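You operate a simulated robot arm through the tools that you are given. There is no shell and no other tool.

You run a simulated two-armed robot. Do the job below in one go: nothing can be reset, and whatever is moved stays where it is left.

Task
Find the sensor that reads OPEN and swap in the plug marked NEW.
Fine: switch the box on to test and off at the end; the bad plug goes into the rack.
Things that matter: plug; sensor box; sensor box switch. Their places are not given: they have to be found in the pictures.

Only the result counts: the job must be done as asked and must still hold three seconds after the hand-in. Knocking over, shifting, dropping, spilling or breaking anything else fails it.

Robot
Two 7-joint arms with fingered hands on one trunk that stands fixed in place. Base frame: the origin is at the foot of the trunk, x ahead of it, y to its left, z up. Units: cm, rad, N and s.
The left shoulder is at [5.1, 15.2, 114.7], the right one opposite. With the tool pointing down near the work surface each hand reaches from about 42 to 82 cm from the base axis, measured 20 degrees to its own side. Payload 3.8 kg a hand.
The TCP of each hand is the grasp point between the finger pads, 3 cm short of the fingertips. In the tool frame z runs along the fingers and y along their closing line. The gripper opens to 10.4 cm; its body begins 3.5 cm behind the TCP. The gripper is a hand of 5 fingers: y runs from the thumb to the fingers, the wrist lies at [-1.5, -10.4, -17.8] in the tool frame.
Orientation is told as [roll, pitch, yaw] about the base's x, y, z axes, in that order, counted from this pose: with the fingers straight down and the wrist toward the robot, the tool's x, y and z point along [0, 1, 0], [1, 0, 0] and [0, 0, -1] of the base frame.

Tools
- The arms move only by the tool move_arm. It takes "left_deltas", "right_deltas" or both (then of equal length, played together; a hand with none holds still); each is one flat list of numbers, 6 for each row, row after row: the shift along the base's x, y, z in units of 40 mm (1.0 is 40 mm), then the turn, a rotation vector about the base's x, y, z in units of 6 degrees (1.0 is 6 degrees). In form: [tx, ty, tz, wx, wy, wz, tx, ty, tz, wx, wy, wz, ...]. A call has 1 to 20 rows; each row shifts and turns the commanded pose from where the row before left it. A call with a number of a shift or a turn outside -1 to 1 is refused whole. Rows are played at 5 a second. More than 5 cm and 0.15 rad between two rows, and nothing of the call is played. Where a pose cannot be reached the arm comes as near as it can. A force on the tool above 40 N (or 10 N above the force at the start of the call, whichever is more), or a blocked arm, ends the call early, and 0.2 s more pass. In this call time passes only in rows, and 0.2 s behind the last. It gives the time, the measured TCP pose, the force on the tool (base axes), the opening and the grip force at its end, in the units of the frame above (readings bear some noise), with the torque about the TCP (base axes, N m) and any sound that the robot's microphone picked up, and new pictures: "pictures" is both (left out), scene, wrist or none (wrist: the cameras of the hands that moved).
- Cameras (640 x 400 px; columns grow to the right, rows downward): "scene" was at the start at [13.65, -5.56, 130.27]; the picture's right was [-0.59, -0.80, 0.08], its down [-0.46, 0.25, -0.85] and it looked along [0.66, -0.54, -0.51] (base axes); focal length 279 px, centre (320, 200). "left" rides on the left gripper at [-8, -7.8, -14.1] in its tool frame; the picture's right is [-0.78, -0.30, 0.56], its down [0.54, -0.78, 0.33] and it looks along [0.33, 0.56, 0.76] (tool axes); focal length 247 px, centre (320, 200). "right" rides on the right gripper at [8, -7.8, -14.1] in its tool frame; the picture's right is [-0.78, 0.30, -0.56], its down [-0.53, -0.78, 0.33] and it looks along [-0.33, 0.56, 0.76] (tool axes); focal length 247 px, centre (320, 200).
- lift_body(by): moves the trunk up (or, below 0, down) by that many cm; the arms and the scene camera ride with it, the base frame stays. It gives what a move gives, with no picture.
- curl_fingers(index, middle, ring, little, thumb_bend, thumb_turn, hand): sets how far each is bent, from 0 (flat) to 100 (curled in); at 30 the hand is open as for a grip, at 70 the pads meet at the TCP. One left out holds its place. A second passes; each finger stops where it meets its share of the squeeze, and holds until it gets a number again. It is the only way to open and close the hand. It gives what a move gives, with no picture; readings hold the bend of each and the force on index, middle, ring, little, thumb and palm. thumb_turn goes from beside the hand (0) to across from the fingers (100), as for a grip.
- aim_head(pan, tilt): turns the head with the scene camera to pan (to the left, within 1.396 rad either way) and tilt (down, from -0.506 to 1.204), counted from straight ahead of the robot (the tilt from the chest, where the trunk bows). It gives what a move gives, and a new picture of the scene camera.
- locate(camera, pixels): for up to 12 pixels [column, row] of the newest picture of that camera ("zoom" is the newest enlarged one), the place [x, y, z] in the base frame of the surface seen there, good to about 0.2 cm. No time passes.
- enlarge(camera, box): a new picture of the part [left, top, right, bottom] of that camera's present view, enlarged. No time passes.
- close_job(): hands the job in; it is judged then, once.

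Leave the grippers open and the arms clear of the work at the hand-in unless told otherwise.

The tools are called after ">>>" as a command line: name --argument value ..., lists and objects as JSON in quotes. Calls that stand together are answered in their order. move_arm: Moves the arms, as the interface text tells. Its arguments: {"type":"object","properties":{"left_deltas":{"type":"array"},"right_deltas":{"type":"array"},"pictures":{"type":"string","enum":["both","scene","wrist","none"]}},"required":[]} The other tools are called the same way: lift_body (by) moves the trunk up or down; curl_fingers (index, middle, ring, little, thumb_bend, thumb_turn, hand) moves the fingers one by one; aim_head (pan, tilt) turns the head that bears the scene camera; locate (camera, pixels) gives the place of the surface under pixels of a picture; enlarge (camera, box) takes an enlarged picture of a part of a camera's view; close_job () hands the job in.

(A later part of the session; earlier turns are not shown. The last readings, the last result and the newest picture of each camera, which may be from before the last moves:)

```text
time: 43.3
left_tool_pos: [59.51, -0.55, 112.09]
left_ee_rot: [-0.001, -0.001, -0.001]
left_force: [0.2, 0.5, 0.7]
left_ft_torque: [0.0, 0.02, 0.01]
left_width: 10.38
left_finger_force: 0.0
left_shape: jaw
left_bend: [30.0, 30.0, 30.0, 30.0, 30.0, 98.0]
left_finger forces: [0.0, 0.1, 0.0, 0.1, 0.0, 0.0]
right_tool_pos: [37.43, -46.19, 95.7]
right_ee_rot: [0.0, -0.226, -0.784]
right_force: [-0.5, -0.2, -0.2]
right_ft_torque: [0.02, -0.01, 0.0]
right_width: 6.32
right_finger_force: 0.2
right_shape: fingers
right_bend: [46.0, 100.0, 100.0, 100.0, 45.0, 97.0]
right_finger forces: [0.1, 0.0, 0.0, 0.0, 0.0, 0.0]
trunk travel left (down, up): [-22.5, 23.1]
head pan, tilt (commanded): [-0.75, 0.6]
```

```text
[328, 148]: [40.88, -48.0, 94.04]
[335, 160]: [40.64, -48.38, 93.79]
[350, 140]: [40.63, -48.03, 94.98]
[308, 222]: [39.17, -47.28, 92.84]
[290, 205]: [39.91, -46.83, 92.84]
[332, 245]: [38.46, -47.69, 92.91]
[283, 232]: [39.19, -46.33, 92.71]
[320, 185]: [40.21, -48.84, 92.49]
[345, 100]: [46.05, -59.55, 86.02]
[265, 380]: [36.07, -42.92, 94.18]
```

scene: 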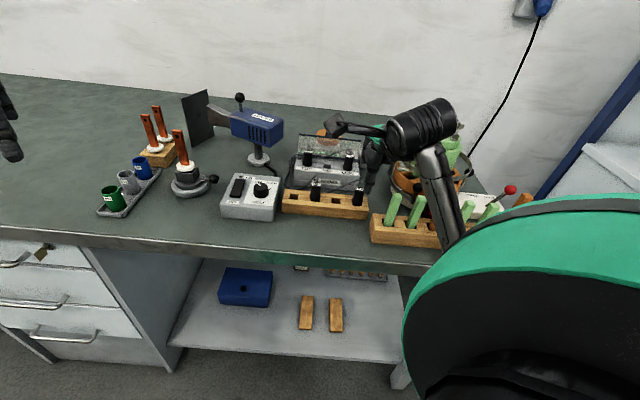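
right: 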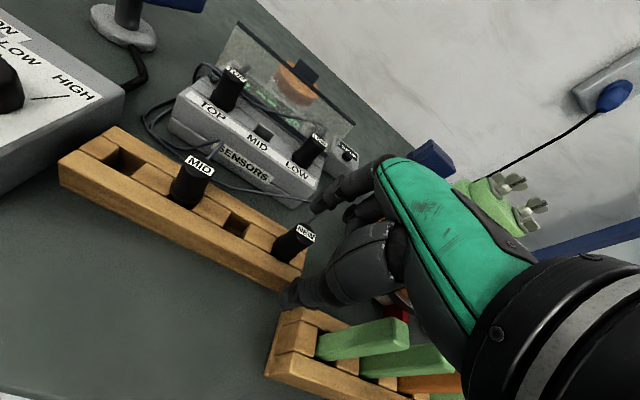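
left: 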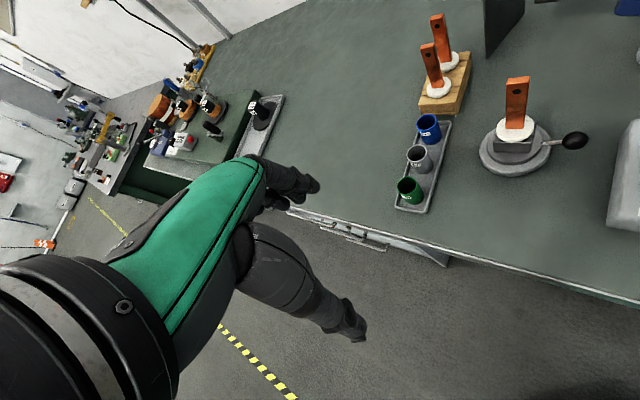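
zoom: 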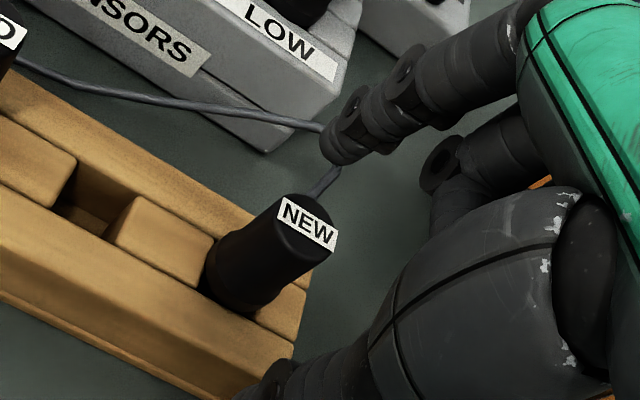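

Index is 1.85 cm behind NEW and beside its cable, as with MID. I descend 2.3 cm more.

>>> move_arm --right_deltas '[0, 0, -0.15, 0, 0, 0, 0, 0, -0.15, 0, 0, 0, 0, 0, -0.15, 0, 0, 0, 0, 0, -0.125, 0, 0, 0, 0, 0, 0, 0, 0, 0]' --pictures "both"

>>> enlarge --camera "right" --box '[240, 160, 380, 290]'

>>> enlarge --camera "scene" --box '[300, 150, 480, 270]'

```text
time: 44.5
left_tool_pos: [59.48, -0.71, 112.06]
left_ee_rot: [0.0, 0.0, 0.0]
left_force: [0.6, 0.5, 0.3]
left_ft_torque: [0.0, -0.01, -0.02]
left_width: 10.38
left_finger_force: 0.0
left_shape: jaw
left_bend: [30.0, 30.0, 30.0, 30.0, 30.0, 98.0]
left_finger forces: [0.0, 0.0, 0.1, 0.0, 0.0, 0.0]
right_tool_pos: [37.43, -46.0, 93.37]
right_ee_rot: [0.0, -0.227, -0.786]
right_force: [0.0, -0.3, -0.5]
right_ft_torque: [-0.03, 0.01, 0.0]
right_width: 6.32
right_finger_force: 0.1
right_shape: fingers
right_bend: [46.0, 100.0, 100.0, 100.0, 45.0, 97.0]
right_finger forces: [0.0, 0.0, 0.0, 0.0, 0.0, 0.0]
trunk travel left (down, up): [-22.5, 23.1]
head pan, tilt (commanded): [-0.75, 0.6]
```

scene: 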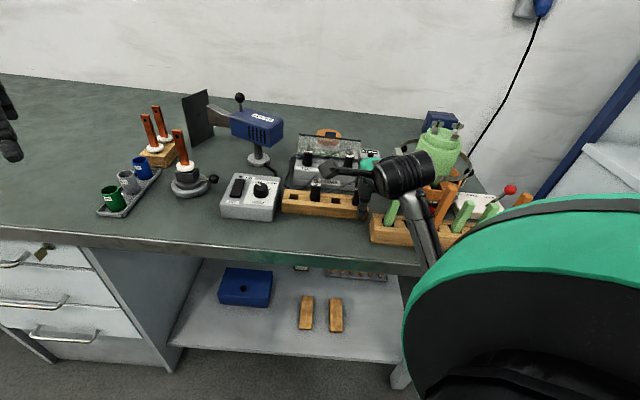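
right: 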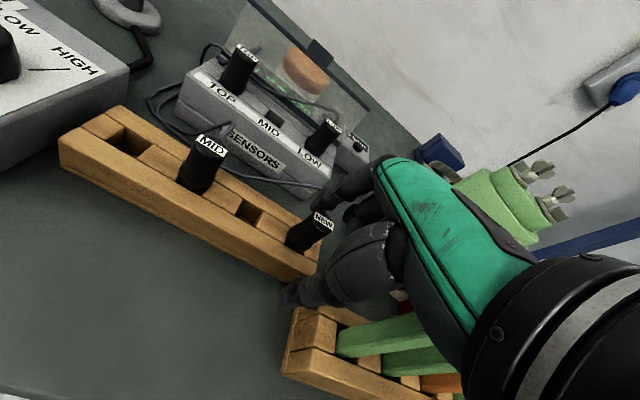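

```text
3.08 times, centred on (310, 225) of right
```

zoom: 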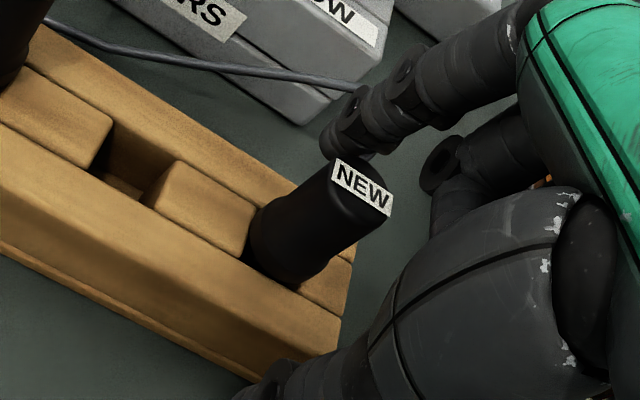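

```text
3.33 times, centred on (390, 210) of scene
```

zoom: 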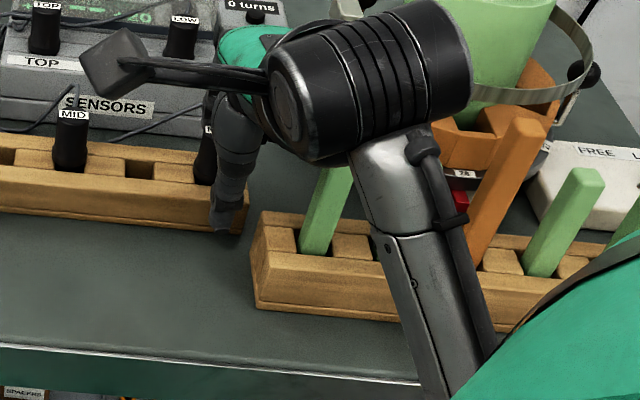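

>>> locate --camera "right" --pixels '[[310.5, 209], [314, 210], [317, 203], [323, 221], [316, 216], [331, 226], [318, 229], [324, 212], [300, 240], [284, 300]]'

```text
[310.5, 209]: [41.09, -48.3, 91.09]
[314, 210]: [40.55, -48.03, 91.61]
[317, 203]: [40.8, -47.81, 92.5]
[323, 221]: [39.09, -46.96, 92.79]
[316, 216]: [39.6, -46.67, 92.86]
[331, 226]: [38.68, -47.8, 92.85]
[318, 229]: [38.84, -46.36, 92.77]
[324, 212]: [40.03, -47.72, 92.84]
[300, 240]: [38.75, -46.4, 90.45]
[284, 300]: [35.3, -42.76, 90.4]
```

The fingers straddle NEW properly (tips at z≈91). I close index and thumb.

>>> curl_fingers --hand "right" --index 75 --thumb_bend 80

>>> enlarge --camera "right" --box '[240, 160, 380, 290]'

```text
time: 45.5
left_tool_pos: [59.41, -0.61, 112.02]
left_ee_rot: [0.0, 0.0, 0.0]
left_force: [-0.1, -0.4, -0.1]
left_ft_torque: [0.0, -0.03, 0.01]
left_width: 10.35
left_finger_force: 0.1
left_shape: jaw
left_bend: [30.0, 30.0, 30.0, 30.0, 30.0, 98.0]
left_finger forces: [0.0, 0.0, 0.0, 0.0, 0.0, 0.0]
right_tool_pos: [37.52, -46.13, 93.36]
right_ee_rot: [-0.001, -0.228, -0.784]
right_force: [0.2, 0.6, 0.7]
right_ft_torque: [-0.03, 0.0, 0.02]
right_width: 1.68
right_finger_force: 9.7
right_shape: fingers
right_bend: [55.0, 100.0, 100.0, 100.0, 73.0, 100.0]
right_finger forces: [10.1, 0.1, 0.0, 0.0, 9.4, 0.1]
trunk travel left (down, up): [-22.5, 23.1]
head pan, tilt (commanded): [-0.75, 0.6]
```

```text
3.08 times, centred on (310, 225) of right
```

zoom: 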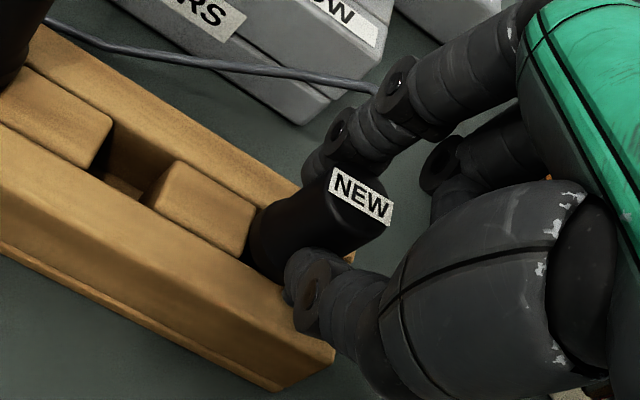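

NEW is gripped with the same finger bends as MID was, so the relation is the same. I lift it straight up.

>>> move_arm --right_deltas '[0, 0, 0.1, 0, 0, 0, 0, 0, 0.2, 0, 0, 0, 0, 0, 0.35, 0, 0, 0, 0, 0, 0.5, 0, 0, 0, 0, 0, 0.5, 0, 0, 0, 0, 0, 0.6, 0, 0, 0, 0, 0, 0, 0, 0, 0]' --pictures "both"

>>> enlarge --camera "right" --box '[200, 150, 380, 310]'

```text
time: 47.1
left_tool_pos: [59.5, -0.64, 112.05]
left_ee_rot: [0.001, 0.0, 0.0]
left_force: [0.1, 0.0, 0.3]
left_ft_torque: [0.04, -0.01, -0.03]
left_width: 10.38
left_finger_force: 0.0
left_shape: jaw
left_bend: [30.0, 30.0, 30.0, 30.0, 30.0, 98.0]
left_finger forces: [0.1, 0.0, 0.1, 0.0, 0.1, 0.0]
right_tool_pos: [37.5, -45.98, 102.29]
right_ee_rot: [0.0, -0.228, -0.786]
right_force: [0.7, -0.5, -0.7]
right_ft_torque: [0.0, -0.02, 0.02]
right_width: 1.66
right_finger_force: 10.3
right_shape: fingers
right_bend: [55.0, 100.0, 100.0, 100.0, 73.0, 100.0]
right_finger forces: [10.0, 0.0, 0.0, 0.1, 9.9, 0.0]
trunk travel left (down, up): [-22.5, 23.1]
head pan, tilt (commanded): [-0.75, 0.6]
```

scene: 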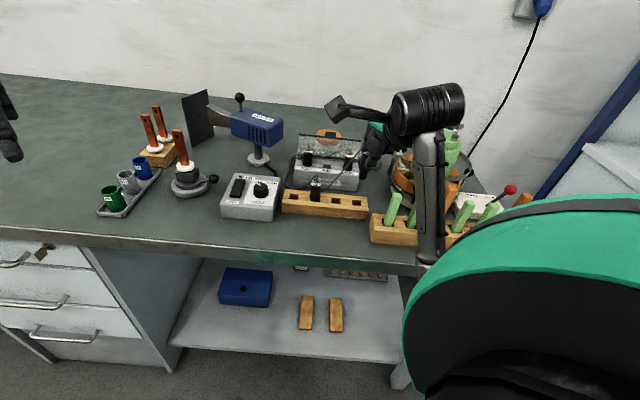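
right: 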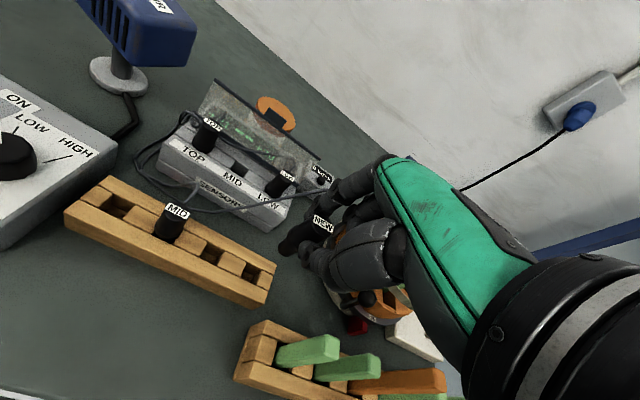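

```text
2.50 times, centred on (290, 230) of right
```

zoom: 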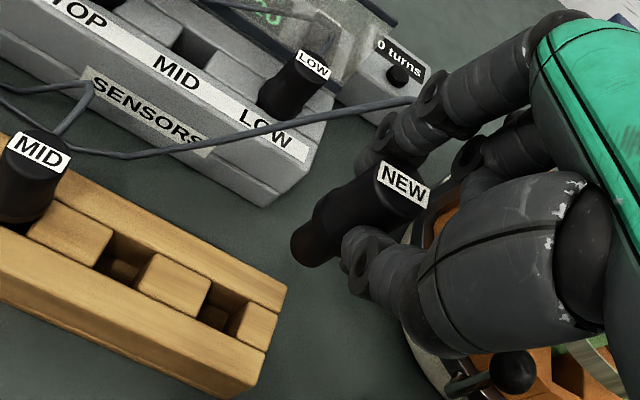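

NEW is out cleanly. I carry it level to above the MID socket: TCP about (50.0,-48.5,102.3).

>>> move_arm --right_deltas '[0.622, -0.12, 0, 0, 0, 0, 0.622, -0.12, 0, 0, 0, 0, 0.622, -0.12, 0, 0, 0, 0, 0.622, -0.12, 0, 0, 0, 0, 0.622, -0.12, 0, 0, 0, 0, 0, 0, 0, 0, 0, 0]' --pictures "both"

>>> enlarge --camera "right" --box '[210, 170, 350, 290]'

>>> enlarge --camera "scene" --box '[280, 110, 390, 200]'

```text
time: 48.5
left_tool_pos: [59.4, -0.63, 111.9]
left_ee_rot: [0.001, 0.0, 0.001]
left_force: [-0.1, 0.7, -0.7]
left_ft_torque: [-0.02, -0.01, 0.03]
left_width: 10.38
left_finger_force: 0.1
left_shape: jaw
left_bend: [30.0, 30.0, 30.0, 30.0, 30.0, 98.0]
left_finger forces: [0.0, 0.1, 0.0, 0.0, 0.0, 0.1]
right_tool_pos: [49.84, -48.53, 102.39]
right_ee_rot: [0.002, -0.227, -0.785]
right_force: [-0.6, -0.1, 0.3]
right_ft_torque: [-0.03, 0.03, 0.01]
right_width: 1.67
right_finger_force: 10.0
right_shape: fingers
right_bend: [55.0, 100.0, 100.0, 100.0, 73.0, 100.0]
right_finger forces: [10.0, 0.0, 0.0, 0.0, 9.9, 0.0]
trunk travel left (down, up): [-22.5, 23.1]
head pan, tilt (commanded): [-0.75, 0.6]
```

scene: 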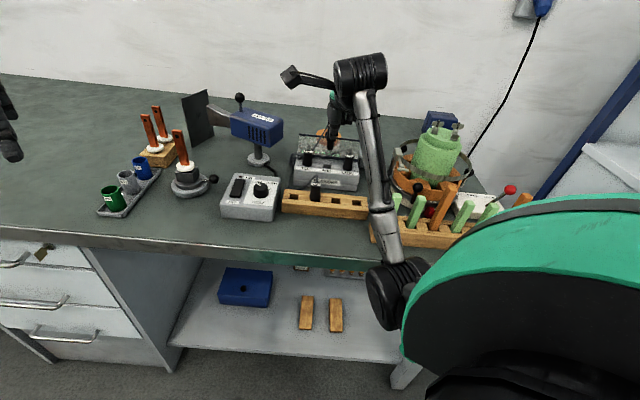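
right: 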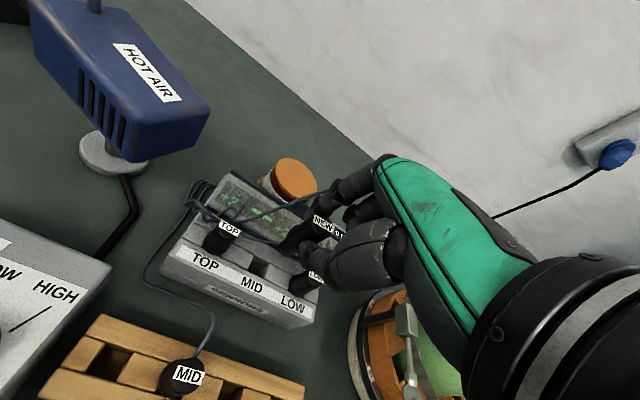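

```text
3.33 times, centred on (280, 230) of right
```

zoom: 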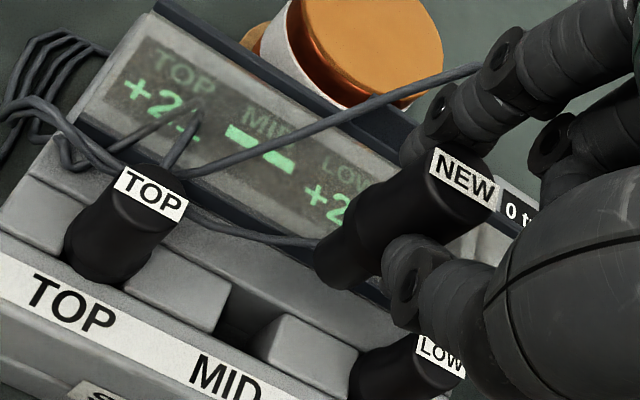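

```text
4.44 times, centred on (335, 155) of scene
```

zoom: 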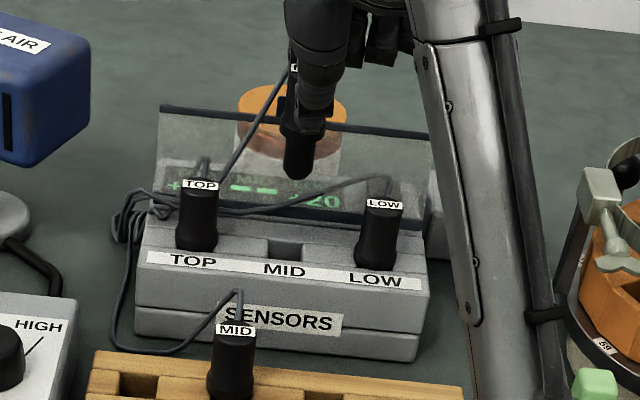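

The elbow has swung inward in this pose. I check where the forearm is relative to the racks and sticks.

>>> locate --camera "scene" --pixels '[[368, 120], [372, 160], [378, 200], [385, 230], [388, 250], [378, 290], [400, 300], [430, 270], [370, 230], [392, 215], [361, 205], [395, 230]]'

>>> enlarge --camera "scene" --box '[310, 130, 470, 330]'

```text
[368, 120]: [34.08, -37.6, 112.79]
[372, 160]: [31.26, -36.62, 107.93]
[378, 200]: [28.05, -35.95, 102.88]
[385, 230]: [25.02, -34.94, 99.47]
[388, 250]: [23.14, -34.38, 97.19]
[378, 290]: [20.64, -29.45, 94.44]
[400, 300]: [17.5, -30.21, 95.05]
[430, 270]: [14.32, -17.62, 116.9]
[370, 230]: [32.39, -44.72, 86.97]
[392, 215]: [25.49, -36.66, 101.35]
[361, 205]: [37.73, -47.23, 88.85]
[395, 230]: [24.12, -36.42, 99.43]
```

```text
2.00 times, centred on (390, 230) of scene
```

zoom: 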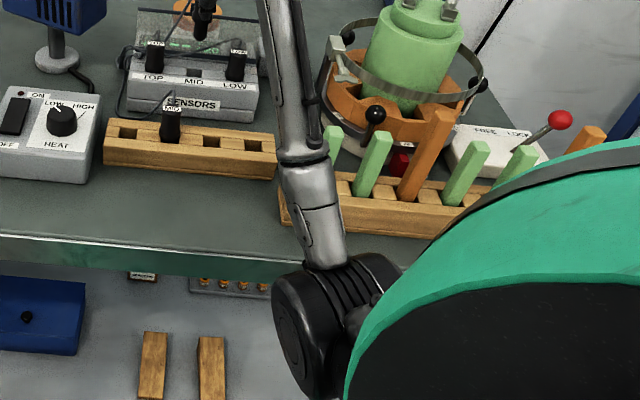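

The forearm is clear of the sticks (about 10 cm) and the elbow is in front of the bench edge. Now I measure the pin end and the MID socket hole.

>>> enlarge --camera "scene" --box '[310, 125, 370, 175]'

```text
8.00 times, centred on (340, 150) of scene
```

zoom: 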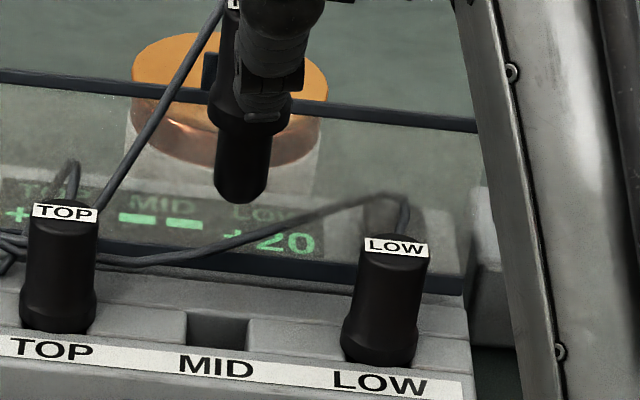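

>>> locate --camera "zoom" --pixels '[[188, 315], [184, 335], [248, 322], [245, 350], [218, 330], [242, 195], [242, 175], [217, 160], [268, 160], [242, 150], [60, 270], [385, 310]]'

>>> locate --camera "right" --pixels '[[285, 250], [280, 246], [291, 253], [286, 243], [323, 222], [316, 218], [331, 225], [252, 261], [264, 269], [258, 256], [250, 268], [256, 264]]'

```text
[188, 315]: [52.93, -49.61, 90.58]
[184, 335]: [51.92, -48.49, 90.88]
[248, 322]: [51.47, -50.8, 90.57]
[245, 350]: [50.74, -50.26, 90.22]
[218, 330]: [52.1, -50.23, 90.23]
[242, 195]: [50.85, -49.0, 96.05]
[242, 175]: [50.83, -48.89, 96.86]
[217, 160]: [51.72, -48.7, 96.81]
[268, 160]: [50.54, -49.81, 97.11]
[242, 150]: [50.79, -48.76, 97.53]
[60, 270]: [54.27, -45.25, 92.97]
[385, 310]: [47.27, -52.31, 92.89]
```

```text
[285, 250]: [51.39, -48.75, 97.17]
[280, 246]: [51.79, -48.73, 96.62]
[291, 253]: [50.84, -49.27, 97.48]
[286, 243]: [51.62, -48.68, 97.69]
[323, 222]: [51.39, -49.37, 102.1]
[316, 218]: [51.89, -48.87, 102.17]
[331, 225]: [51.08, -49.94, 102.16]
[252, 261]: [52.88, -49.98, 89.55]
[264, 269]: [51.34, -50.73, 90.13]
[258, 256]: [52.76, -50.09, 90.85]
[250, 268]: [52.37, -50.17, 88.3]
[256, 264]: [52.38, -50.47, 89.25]
```

The pin is about 0.2 cm short of the socket axis (51.55,-49.55). I correct by (+0.12,-0.06) cm and lower 4.4 cm to just above the deck, then re-check.

>>> move_arm --right_deltas '[0.03, -0.015, -0.2, 0, 0, 0, 0, 0, -0.3, 0, 0, 0, 0, 0, -0.3, 0, 0, 0, 0, 0, -0.3, 0, 0, 0, 0, 0, 0, 0, 0, 0]' --pictures "both"

>>> enlarge --camera "right" --box '[230, 170, 370, 290]'

>>> enlarge --camera "scene" --box '[310, 125, 370, 175]'

```text
time: 49.7
left_tool_pos: [59.37, -0.64, 111.94]
left_ee_rot: [0.001, -0.001, 0.001]
left_force: [1.2, 0.2, -0.3]
left_ft_torque: [-0.01, -0.02, -0.03]
left_width: 10.37
left_finger_force: 0.0
left_shape: jaw
left_bend: [30.0, 30.0, 30.0, 30.0, 30.0, 98.0]
left_finger forces: [0.1, 0.0, 0.0, 0.1, 0.0, 0.0]
right_tool_pos: [50.0, -48.45, 97.89]
right_ee_rot: [-0.001, -0.226, -0.786]
right_force: [0.4, 0.0, 0.2]
right_ft_torque: [-0.02, 0.01, 0.03]
right_width: 1.67
right_finger_force: 10.4
right_shape: fingers
right_bend: [55.0, 100.0, 100.0, 100.0, 73.0, 100.0]
right_finger forces: [10.0, 0.0, 0.0, 0.0, 9.9, 0.1]
trunk travel left (down, up): [-22.5, 23.1]
head pan, tilt (commanded): [-0.75, 0.6]
```

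scene: 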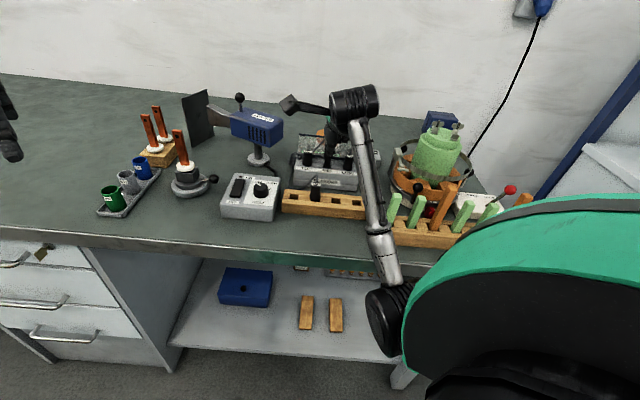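
right: 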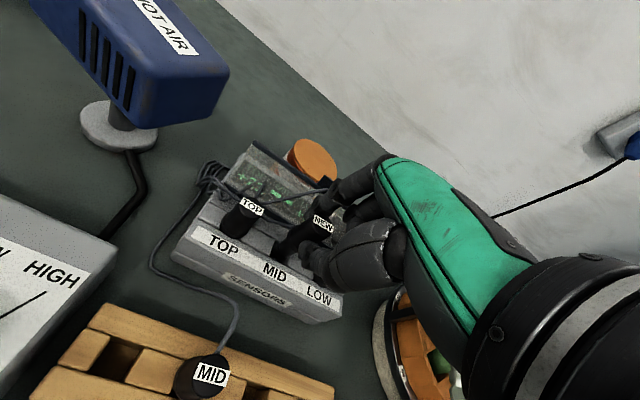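

```text
3.33 times, centred on (300, 230) of right
```

zoom: 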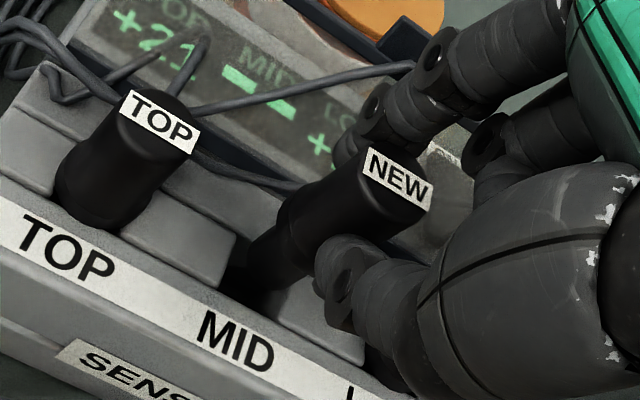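

```text
8.00 times, centred on (340, 150) of scene
```

zoom: 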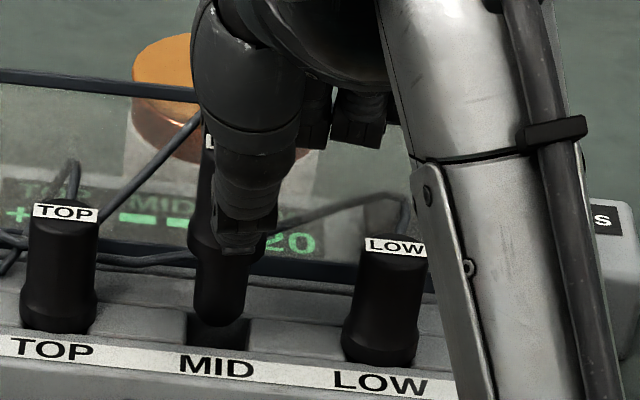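

The pin hovers directly over the hole. I measure its end and the hole edges once more.

>>> locate --camera "zoom" --pixels '[[218, 315], [218, 300], [197, 300], [243, 300], [218, 285], [188, 325], [248, 330], [186, 342], [245, 352], [220, 340]]'

>>> locate --camera "right" --pixels '[[277, 248], [273, 247], [283, 249], [281, 244], [324, 222], [317, 218], [271, 242], [270, 252], [281, 263], [266, 256]]'

```text
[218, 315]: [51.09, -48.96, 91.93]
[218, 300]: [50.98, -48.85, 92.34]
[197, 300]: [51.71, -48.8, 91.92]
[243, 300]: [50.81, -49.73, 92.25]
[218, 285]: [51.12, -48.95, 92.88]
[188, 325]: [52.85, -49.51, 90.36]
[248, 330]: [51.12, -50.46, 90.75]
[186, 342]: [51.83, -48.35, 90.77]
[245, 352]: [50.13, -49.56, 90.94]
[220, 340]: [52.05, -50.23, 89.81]
```

```text
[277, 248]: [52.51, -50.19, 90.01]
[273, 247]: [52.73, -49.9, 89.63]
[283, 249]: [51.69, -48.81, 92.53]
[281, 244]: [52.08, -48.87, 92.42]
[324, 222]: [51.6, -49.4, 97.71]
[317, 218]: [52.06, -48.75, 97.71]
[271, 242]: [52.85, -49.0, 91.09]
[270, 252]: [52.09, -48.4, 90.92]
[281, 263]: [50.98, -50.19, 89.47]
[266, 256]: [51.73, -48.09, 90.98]
```

Pin (51.47,-49.46) versus hole centre (51.55,-49.55): within 0.1 cm. I nudge (+0.07,-0.07) and lower gently 1.4 cm.

>>> move_arm --right_deltas '[0.018, -0.018, 0, 0, 0, 0, 0, 0, -0.0625, 0, 0, 0, 0, 0, -0.0625, 0, 0, 0, 0, 0, -0.0625, 0, 0, 0, 0, 0, -0.0625, 0, 0, 0, 0, 0, -0.0625, 0, 0, 0, 0, 0, -0.0375, 0, 0, 0, 0, 0, 0, 0, 0, 0]' --pictures "both"

>>> enlarge --camera "right" --box '[240, 170, 370, 290]'

>>> enlarge --camera "scene" --box '[300, 125, 390, 205]'

```text
time: 51.5
left_tool_pos: [59.44, -0.64, 111.93]
left_ee_rot: [0.001, -0.001, 0.001]
left_force: [-0.6, -0.7, 0.5]
left_ft_torque: [0.02, -0.02, 0.02]
left_width: 10.38
left_finger_force: 0.0
left_shape: jaw
left_bend: [30.0, 30.0, 30.0, 30.0, 30.0, 98.0]
left_finger forces: [0.0, 0.0, 0.0, 0.0, 0.1, 0.0]
right_tool_pos: [50.07, -48.63, 96.56]
right_ee_rot: [-0.001, -0.228, -0.786]
right_force: [-1.0, 0.3, -1.5]
right_ft_torque: [0.04, 0.04, 0.0]
right_width: 1.68
right_finger_force: 10.5
right_shape: fingers
right_bend: [55.0, 100.0, 100.0, 100.0, 73.0, 100.0]
right_finger forces: [10.0, 0.0, 0.0, 0.1, 10.5, 0.1]
trunk travel left (down, up): [-22.5, 23.1]
head pan, tilt (commanded): [-0.75, 0.6]
```

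scene: 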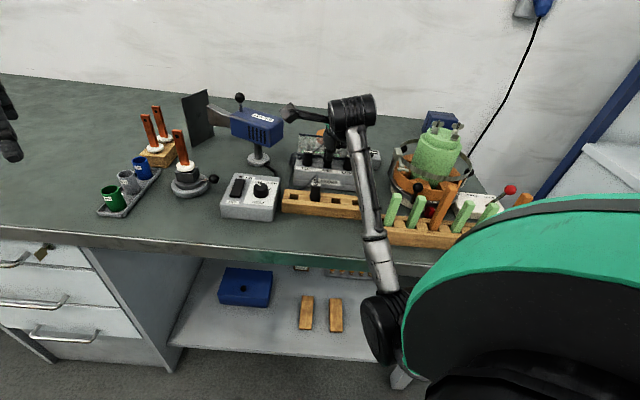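
right: 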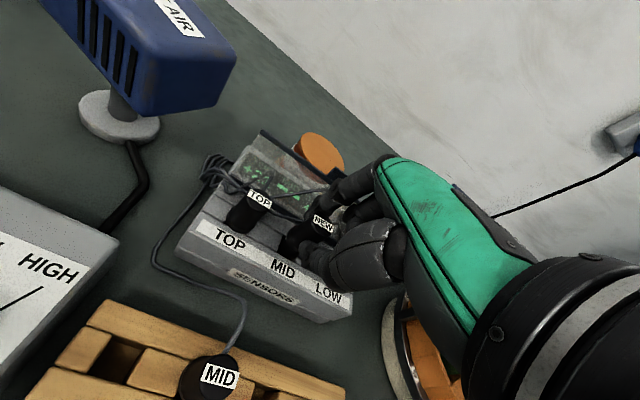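

```text
3.33 times, centred on (305, 230) of right
```

zoom: 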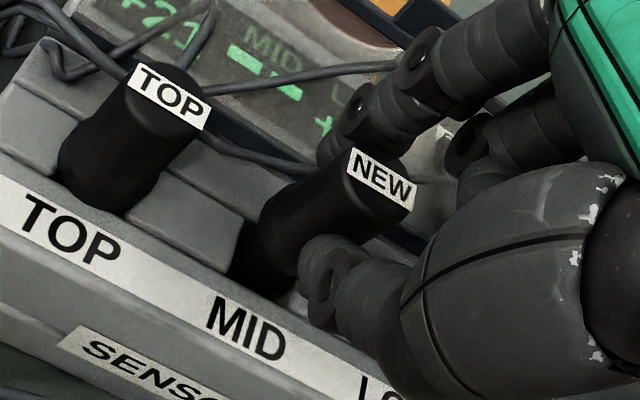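

```text
5.00 times, centred on (345, 165) of scene
```

zoom: 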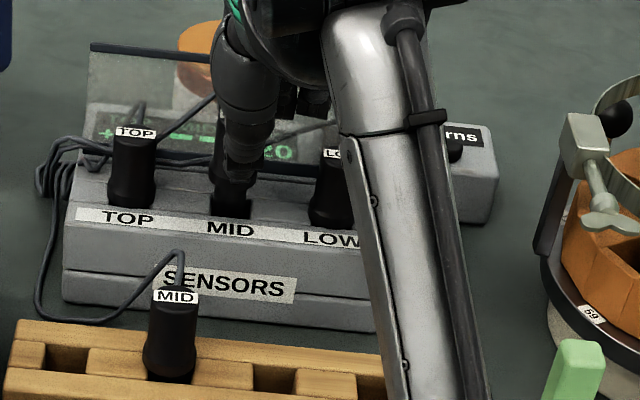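

The pin is in the hole with no resistance. I lower the remaining ~1.45 cm in small steps until it seats.

>>> move_arm --right_deltas '[0, 0, -0.0625, 0, 0, 0, 0, 0, -0.0625, 0, 0, 0, 0, 0, -0.0625, 0, 0, 0, 0, 0, -0.0625, 0, 0, 0, 0, 0, -0.0625, 0, 0, 0, 0, 0, -0.03, 0, 0, 0, 0, 0, 0, 0, 0, 0]' --pictures "wrist"

>>> enlarge --camera "right" --box '[240, 170, 370, 290]'

>>> locate --camera "right" --pixels '[[324, 222], [317, 218], [331, 226]]'

```text
time: 53.1
left_tool_pos: [59.45, -0.58, 111.95]
left_ee_rot: [0.0, 0.0, 0.0]
left_force: [-0.1, 0.3, 0.6]
left_ft_torque: [-0.02, -0.03, -0.01]
left_width: 10.36
left_finger_force: 0.1
left_shape: jaw
left_bend: [30.0, 30.0, 30.0, 30.0, 30.0, 98.0]
left_finger forces: [0.1, 0.0, 0.0, 0.0, 0.0, 0.0]
right_tool_pos: [50.34, -48.71, 95.09]
right_ee_rot: [0.001, -0.226, -0.785]
right_force: [0.0, 1.0, 0.0]
right_ft_torque: [0.05, 0.04, -0.01]
right_width: 1.68
right_finger_force: 10.8
right_shape: fingers
right_bend: [55.0, 100.0, 100.0, 100.0, 73.0, 100.0]
right_finger forces: [10.1, 0.0, 0.1, 0.1, 10.8, 0.0]
trunk travel left (down, up): [-22.5, 23.1]
head pan, tilt (commanded): [-0.75, 0.6]
```

right: 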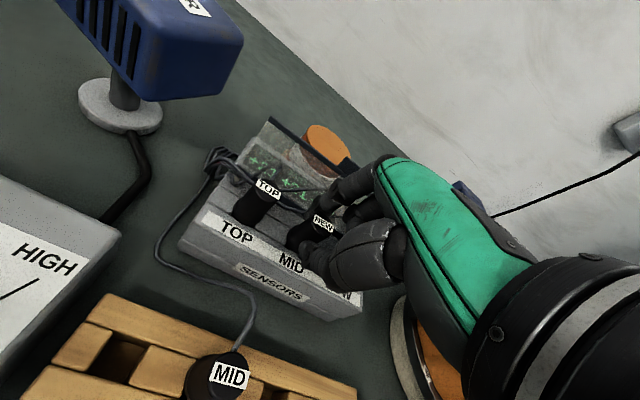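

```text
3.33 times, centred on (305, 230) of right
```

zoom: 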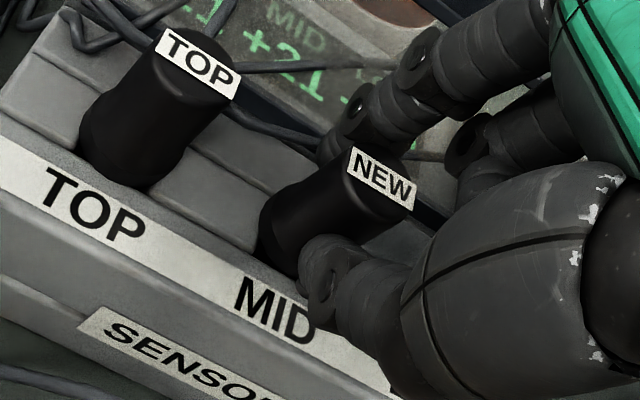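

```text
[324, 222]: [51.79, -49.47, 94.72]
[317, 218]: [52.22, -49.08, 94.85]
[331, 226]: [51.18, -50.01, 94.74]
```

The MID reading is now "+21". The plug top is about 94.75; I press it 0.2–0.3 cm more to seat fully.

>>> move_arm --right_deltas '[0, 0, -0.025, 0, 0, 0, 0, 0, -0.025, 0, 0, 0, 0, 0, -0.02, 0, 0, 0, 0, 0, 0, 0, 0, 0]' --pictures "wrist"

>>> locate --camera "right" --pixels '[[324, 222], [317, 218], [331, 226]]'

```text
time: 54.1
left_tool_pos: [59.43, -0.62, 112.04]
left_ee_rot: [0.0, 0.0, 0.001]
left_force: [0.4, 0.0, 0.3]
left_ft_torque: [0.01, 0.0, 0.04]
left_width: 10.38
left_finger_force: 0.1
left_shape: jaw
left_bend: [30.0, 30.0, 30.0, 30.0, 30.0, 98.0]
left_finger forces: [0.0, 0.0, 0.0, 0.0, 0.0, 0.1]
right_tool_pos: [50.1, -48.65, 95.03]
right_ee_rot: [0.001, -0.229, -0.786]
right_force: [-0.7, 0.5, 0.4]
right_ft_torque: [0.01, -0.01, -0.02]
right_width: 1.67
right_finger_force: 10.2
right_shape: fingers
right_bend: [55.0, 100.0, 100.0, 100.0, 73.0, 100.0]
right_finger forces: [10.4, 0.1, 0.2, 0.0, 10.5, 0.0]
trunk travel left (down, up): [-22.5, 23.1]
head pan, tilt (commanded): [-0.75, 0.6]
```

right: 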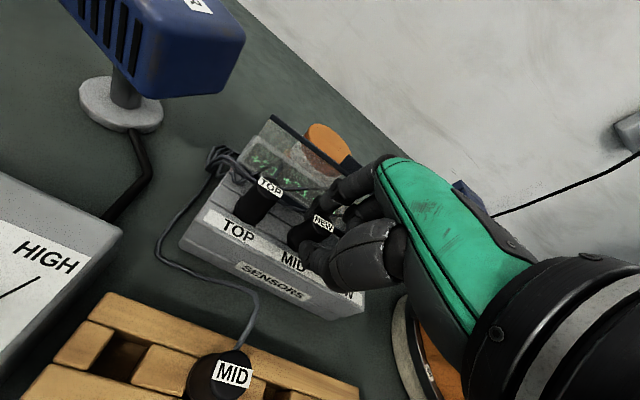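

```text
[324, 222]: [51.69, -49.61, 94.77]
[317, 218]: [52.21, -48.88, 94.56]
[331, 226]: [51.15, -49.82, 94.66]
```

>>> move_arm --right_deltas '[0, 0, -0.03, 0, 0, 0, 0, 0, -0.03, 0, 0, 0, 0, 0, 0, 0, 0, 0]' --pictures "wrist"

>>> locate --camera "right" --pixels '[[324, 222], [317, 218], [331, 226]]'

>>> enlarge --camera "right" --box '[200, 120, 380, 290]'

```text
time: 54.9
left_tool_pos: [59.48, -0.71, 112.03]
left_ee_rot: [0.0, -0.002, 0.0]
left_force: [0.0, -0.2, 0.7]
left_ft_torque: [0.04, 0.0, 0.0]
left_width: 10.4
left_finger_force: 0.0
left_shape: jaw
left_bend: [30.0, 30.0, 30.0, 30.0, 30.0, 98.0]
left_finger forces: [0.0, 0.0, 0.0, 0.0, 0.2, 0.0]
right_tool_pos: [50.12, -48.62, 94.77]
right_ee_rot: [0.001, -0.228, -0.786]
right_force: [-1.4, -0.6, 6.6]
right_ft_torque: [-0.05, -0.09, 0.0]
right_width: 1.69
right_finger_force: 11.6
right_shape: fingers
right_bend: [54.0, 100.0, 100.0, 100.0, 74.0, 100.0]
right_finger forces: [11.8, 0.1, 0.0, 0.1, 11.6, 0.1]
trunk travel left (down, up): [-22.5, 23.1]
head pan, tilt (commanded): [-0.75, 0.6]
```

right: 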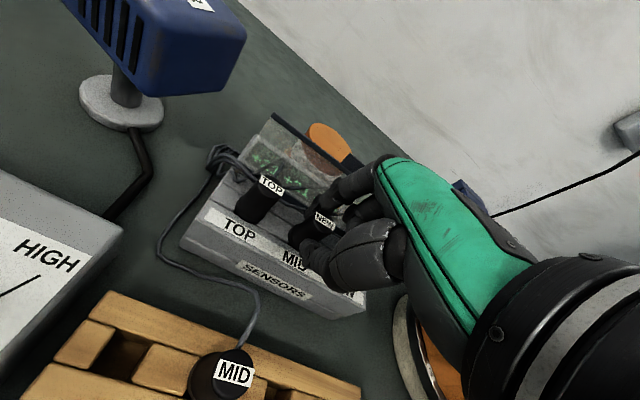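

```text
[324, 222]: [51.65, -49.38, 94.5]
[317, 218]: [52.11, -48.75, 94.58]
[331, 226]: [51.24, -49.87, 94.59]
```

```text
2.35 times, centred on (290, 205) of right
```

zoom: 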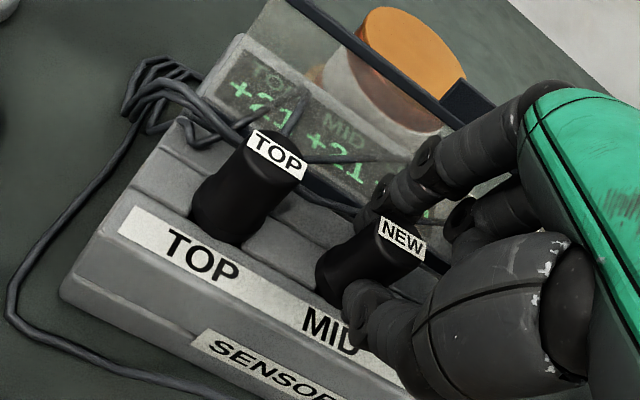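

NEW is fully seated: top at 94.55 as the others, 6.6 N contact. I release, opening the index only to 49 to stay off the glass.

>>> curl_fingers --hand "right" --index 49 --thumb_bend 45

>>> enlarge --camera "right" --box '[200, 120, 380, 290]'

```text
time: 55.9
left_tool_pos: [59.47, -0.52, 112.03]
left_ee_rot: [0.0, 0.0, -0.001]
left_force: [0.2, -0.3, 0.0]
left_ft_torque: [-0.01, -0.01, 0.02]
left_width: 10.39
left_finger_force: 0.1
left_shape: jaw
left_bend: [30.0, 30.0, 30.0, 30.0, 30.0, 98.0]
left_finger forces: [0.0, 0.0, 0.0, 0.0, 0.0, 0.0]
right_tool_pos: [50.2, -48.58, 94.53]
right_ee_rot: [-0.001, -0.226, -0.785]
right_force: [-1.2, 1.0, -0.3]
right_ft_torque: [0.01, 0.08, -0.02]
right_width: 5.73
right_finger_force: 0.9
right_shape: fingers
right_bend: [51.0, 100.0, 100.0, 100.0, 45.0, 97.0]
right_finger forces: [1.2, 0.0, 0.1, 0.0, 0.1, 0.0]
trunk travel left (down, up): [-22.5, 23.1]
head pan, tilt (commanded): [-0.75, 0.6]
```

```text
2.35 times, centred on (290, 205) of right
```

zoom: 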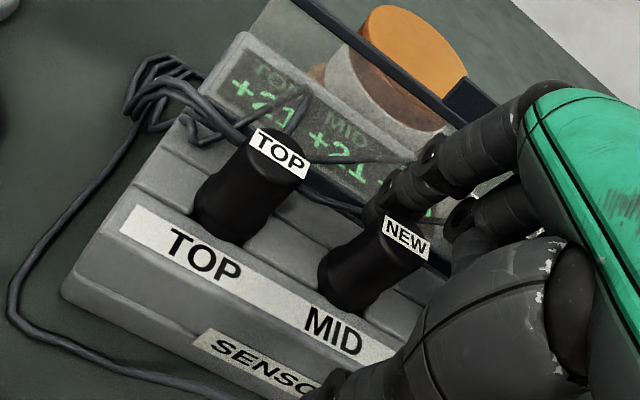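

The index lightly touches the glass frame (1.2 N), so I rise straight up, with a tiny forward shift.

>>> move_arm --right_deltas '[-0.015, 0.015, 0.06, 0, 0, 0, 0, 0, 0.15, 0, 0, 0, 0, 0, 0.3, 0, 0, 0, 0, 0, 0.5, 0, 0, 0, 0, 0, 0.7, 0, 0, 0, 0, 0, 0.8, 0, 0, 0]' --pictures "both"

>>> enlarge --camera "right" --box '[160, 130, 340, 310]'

```text
time: 57.3
left_tool_pos: [59.41, -0.62, 111.91]
left_ee_rot: [-0.001, 0.001, -0.001]
left_force: [0.3, -0.1, -0.5]
left_ft_torque: [0.03, -0.01, 0.0]
left_width: 10.38
left_finger_force: 0.1
left_shape: jaw
left_bend: [30.0, 30.0, 30.0, 30.0, 30.0, 98.0]
left_finger forces: [0.0, 0.1, 0.0, 0.0, 0.1, 0.1]
right_tool_pos: [50.07, -48.65, 104.72]
right_ee_rot: [0.0, -0.228, -0.785]
right_force: [0.4, -0.3, 0.2]
right_ft_torque: [0.0, 0.01, 0.0]
right_width: 5.93
right_finger_force: 0.0
right_shape: fingers
right_bend: [49.0, 100.0, 100.0, 100.0, 45.0, 97.0]
right_finger forces: [0.1, 0.1, 0.0, 0.1, 0.0, 0.1]
trunk travel left (down, up): [-22.5, 23.1]
head pan, tilt (commanded): [-0.75, 0.6]
```

scene: 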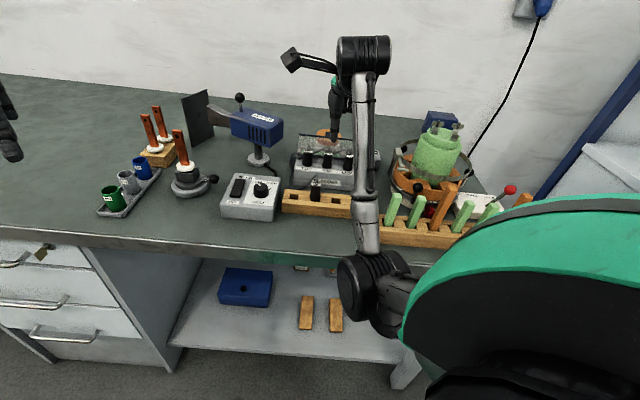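
right: 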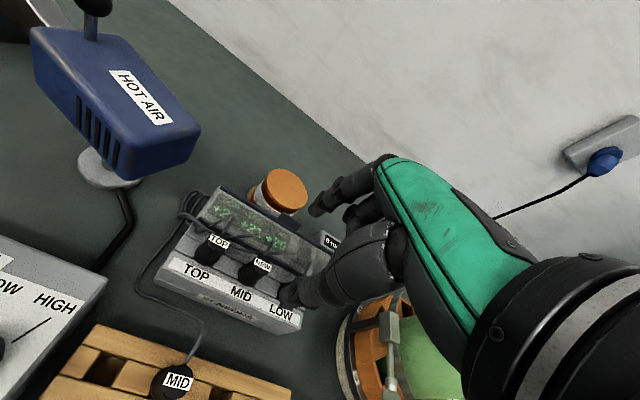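

```text
2.22 times, centred on (250, 220) of right
```

zoom: 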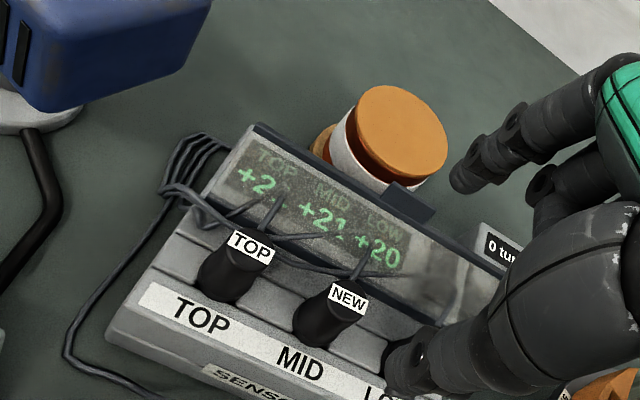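

Display now reads TOP +21, MID +21, LOW +20. Next I must switch off. I rise to z≈112 and undo the 13° tilt first.

>>> move_arm --right_deltas '[0, 0, 0.9, 0, 0, 0, 0, 0, 0.9, 0, 0, 0, 0, 0, 0, 0.511, 0.511, 0, 0, 0, 0, 0.511, 0.511, 0, 0, 0, 0, 0.511, 0.511, 0]' --pictures "both"

```text
time: 58.5
left_tool_pos: [59.54, -0.53, 111.99]
left_ee_rot: [0.001, 0.0, -0.001]
left_force: [-0.1, 0.4, 0.1]
left_ft_torque: [0.0, 0.0, 0.01]
left_width: 10.33
left_finger_force: 0.1
left_shape: jaw
left_bend: [30.0, 30.0, 30.0, 30.0, 30.0, 98.0]
left_finger forces: [0.0, 0.0, 0.1, 0.0, 0.0, 0.0]
right_tool_pos: [50.0, -48.46, 112.06]
right_ee_rot: [0.001, 0.002, -0.785]
right_force: [0.2, 1.1, -0.4]
right_ft_torque: [0.01, 0.0, -0.02]
right_width: 5.91
right_finger_force: 0.1
right_shape: fingers
right_bend: [49.0, 100.0, 100.0, 100.0, 45.0, 97.0]
right_finger forces: [0.1, 0.0, 0.1, 0.0, 0.0, 0.0]
trunk travel left (down, up): [-22.5, 23.1]
head pan, tilt (commanded): [-0.75, 0.6]
```

scene: 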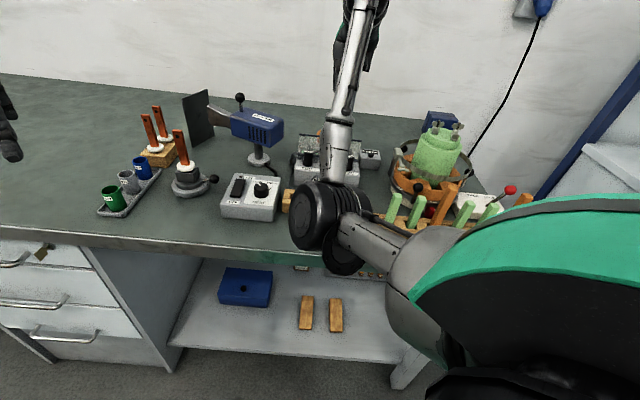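
right: 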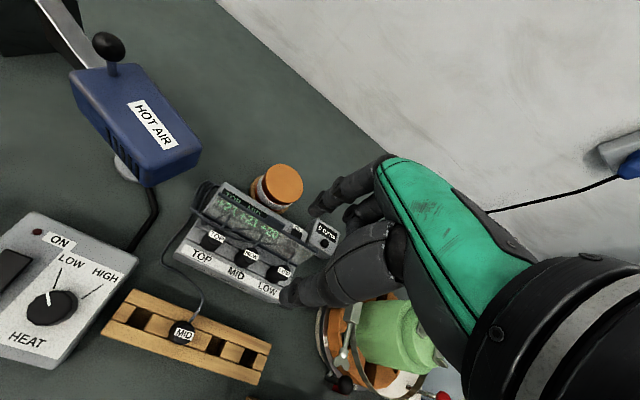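

The elbow moved inward again; I check its place before swinging the hand round.

>>> locate --camera "scene" --pixels '[[310, 215], [340, 150], [350, 100], [365, 240], [400, 270], [345, 262], [330, 190], [420, 300]]'

>>> enlarge --camera "right" --box '[170, 160, 350, 310]'

```text
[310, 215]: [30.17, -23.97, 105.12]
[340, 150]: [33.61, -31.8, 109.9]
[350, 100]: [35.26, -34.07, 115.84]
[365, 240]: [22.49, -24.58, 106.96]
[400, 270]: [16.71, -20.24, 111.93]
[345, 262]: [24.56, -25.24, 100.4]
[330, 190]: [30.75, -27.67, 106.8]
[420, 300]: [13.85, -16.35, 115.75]
```

```text
2.67 times, centred on (260, 235) of right
```

zoom: 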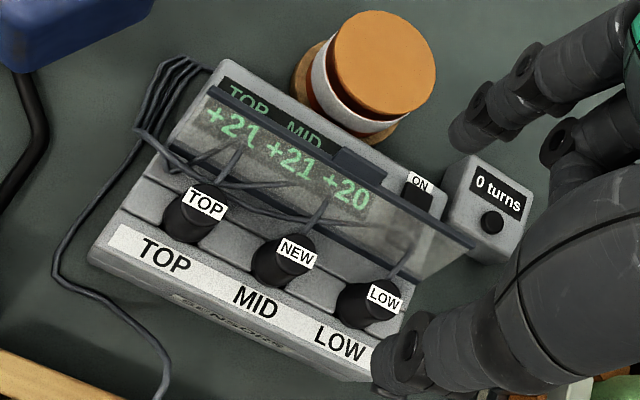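

The elbow is in free air. All three sensors read. I now swing the hand to yaw +15° over the switch's right end, at z≈112.

>>> move_arm --right_deltas '[-0.024, -0.231, 0, 0, 0, 0.909, -0.024, -0.231, 0, 0, 0, 0.909, -0.024, -0.231, 0, 0, 0, 0.909, -0.024, -0.231, 0, 0, 0, 0.909, -0.024, -0.231, 0, 0, 0, 0.909, -0.024, -0.231, 0, 0, 0, 0.909, -0.024, -0.231, 0, 0, 0, 0.909, -0.024, -0.231, 0, 0, 0, 0.909, -0.024, -0.231, 0, 0, 0, 0.909, -0.024, -0.231, 0, 0, 0, 0.909, -0.024, -0.231, 0, 0, 0, 0.909]' --pictures "both"

>>> curl_fingers --hand "right" --index 50 --thumb_bend 50

>>> enlarge --camera "right" --box '[160, 130, 360, 330]'

```text
time: 60.9
left_tool_pos: [59.42, -0.62, 111.97]
left_ee_rot: [0.001, 0.001, 0.0]
left_force: [-0.2, 0.2, 0.0]
left_ft_torque: [0.0, 0.01, 0.01]
left_width: 10.38
left_finger_force: 0.1
left_shape: jaw
left_bend: [30.0, 30.0, 30.0, 30.0, 30.0, 98.0]
left_finger forces: [0.0, 0.1, 0.0, 0.1, 0.0, 0.0]
right_tool_pos: [48.98, -58.74, 111.85]
right_ee_rot: [-0.001, 0.0, 0.262]
right_force: [0.4, -0.9, -0.1]
right_ft_torque: [-0.03, 0.01, 0.01]
right_width: 5.94
right_finger_force: 0.1
right_shape: fingers
right_bend: [49.0, 100.0, 100.0, 100.0, 45.0, 97.0]
right_finger forces: [0.0, 0.0, 0.0, 0.0, 0.0, 0.0]
trunk travel left (down, up): [-22.5, 23.1]
head pan, tilt (commanded): [-0.75, 0.6]
```

scene: 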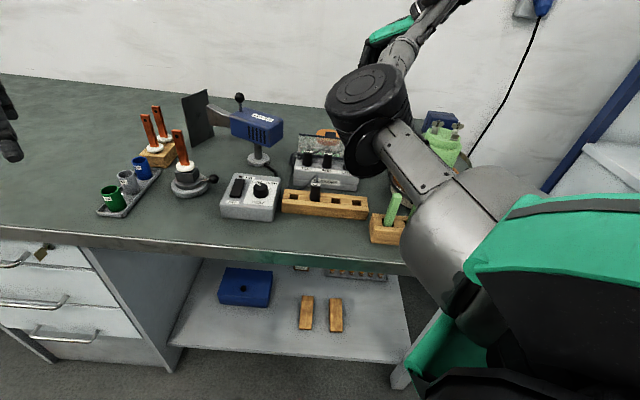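
right: 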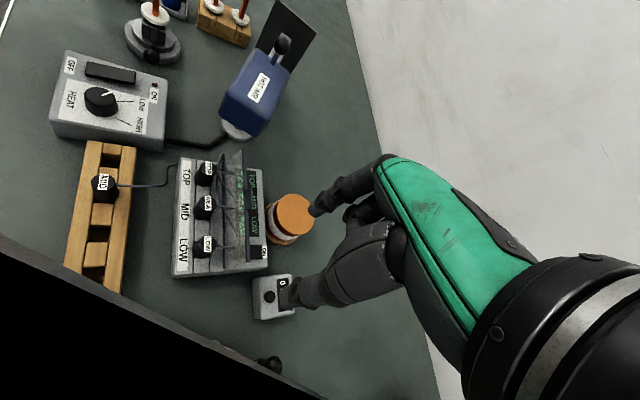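

```text
time: 61.9
left_tool_pos: [59.5, -0.57, 111.88]
left_ee_rot: [0.0, 0.001, 0.0]
left_force: [-0.6, 0.7, 0.3]
left_ft_torque: [-0.05, 0.02, -0.01]
left_width: 10.36
left_finger_force: 0.1
left_shape: jaw
left_bend: [30.0, 30.0, 30.0, 30.0, 30.0, 98.0]
left_finger forces: [0.0, 0.1, 0.0, 0.0, 0.0, 0.0]
right_tool_pos: [49.13, -58.66, 111.81]
right_ee_rot: [0.0, 0.001, 0.262]
right_force: [0.5, 0.1, 0.1]
right_ft_torque: [0.01, 0.0, -0.03]
right_width: 5.27
right_finger_force: 0.1
right_shape: fingers
right_bend: [50.0, 100.0, 100.0, 100.0, 50.0, 98.0]
right_finger forces: [0.0, 0.1, 0.0, 0.1, 0.0, 0.0]
trunk travel left (down, up): [-22.5, 23.1]
head pan, tilt (commanded): [-0.75, 0.6]
```

```text
2.00 times, centred on (260, 230) of right
```

zoom: 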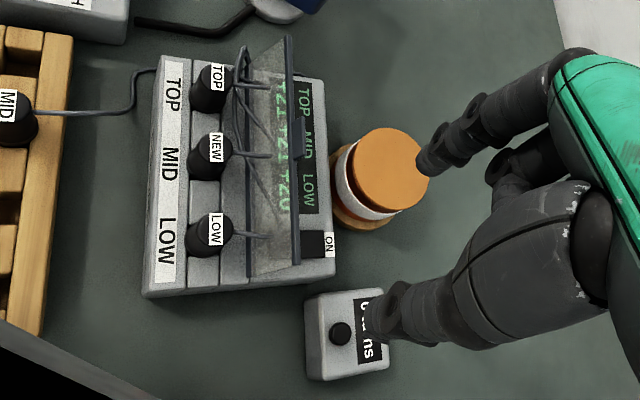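

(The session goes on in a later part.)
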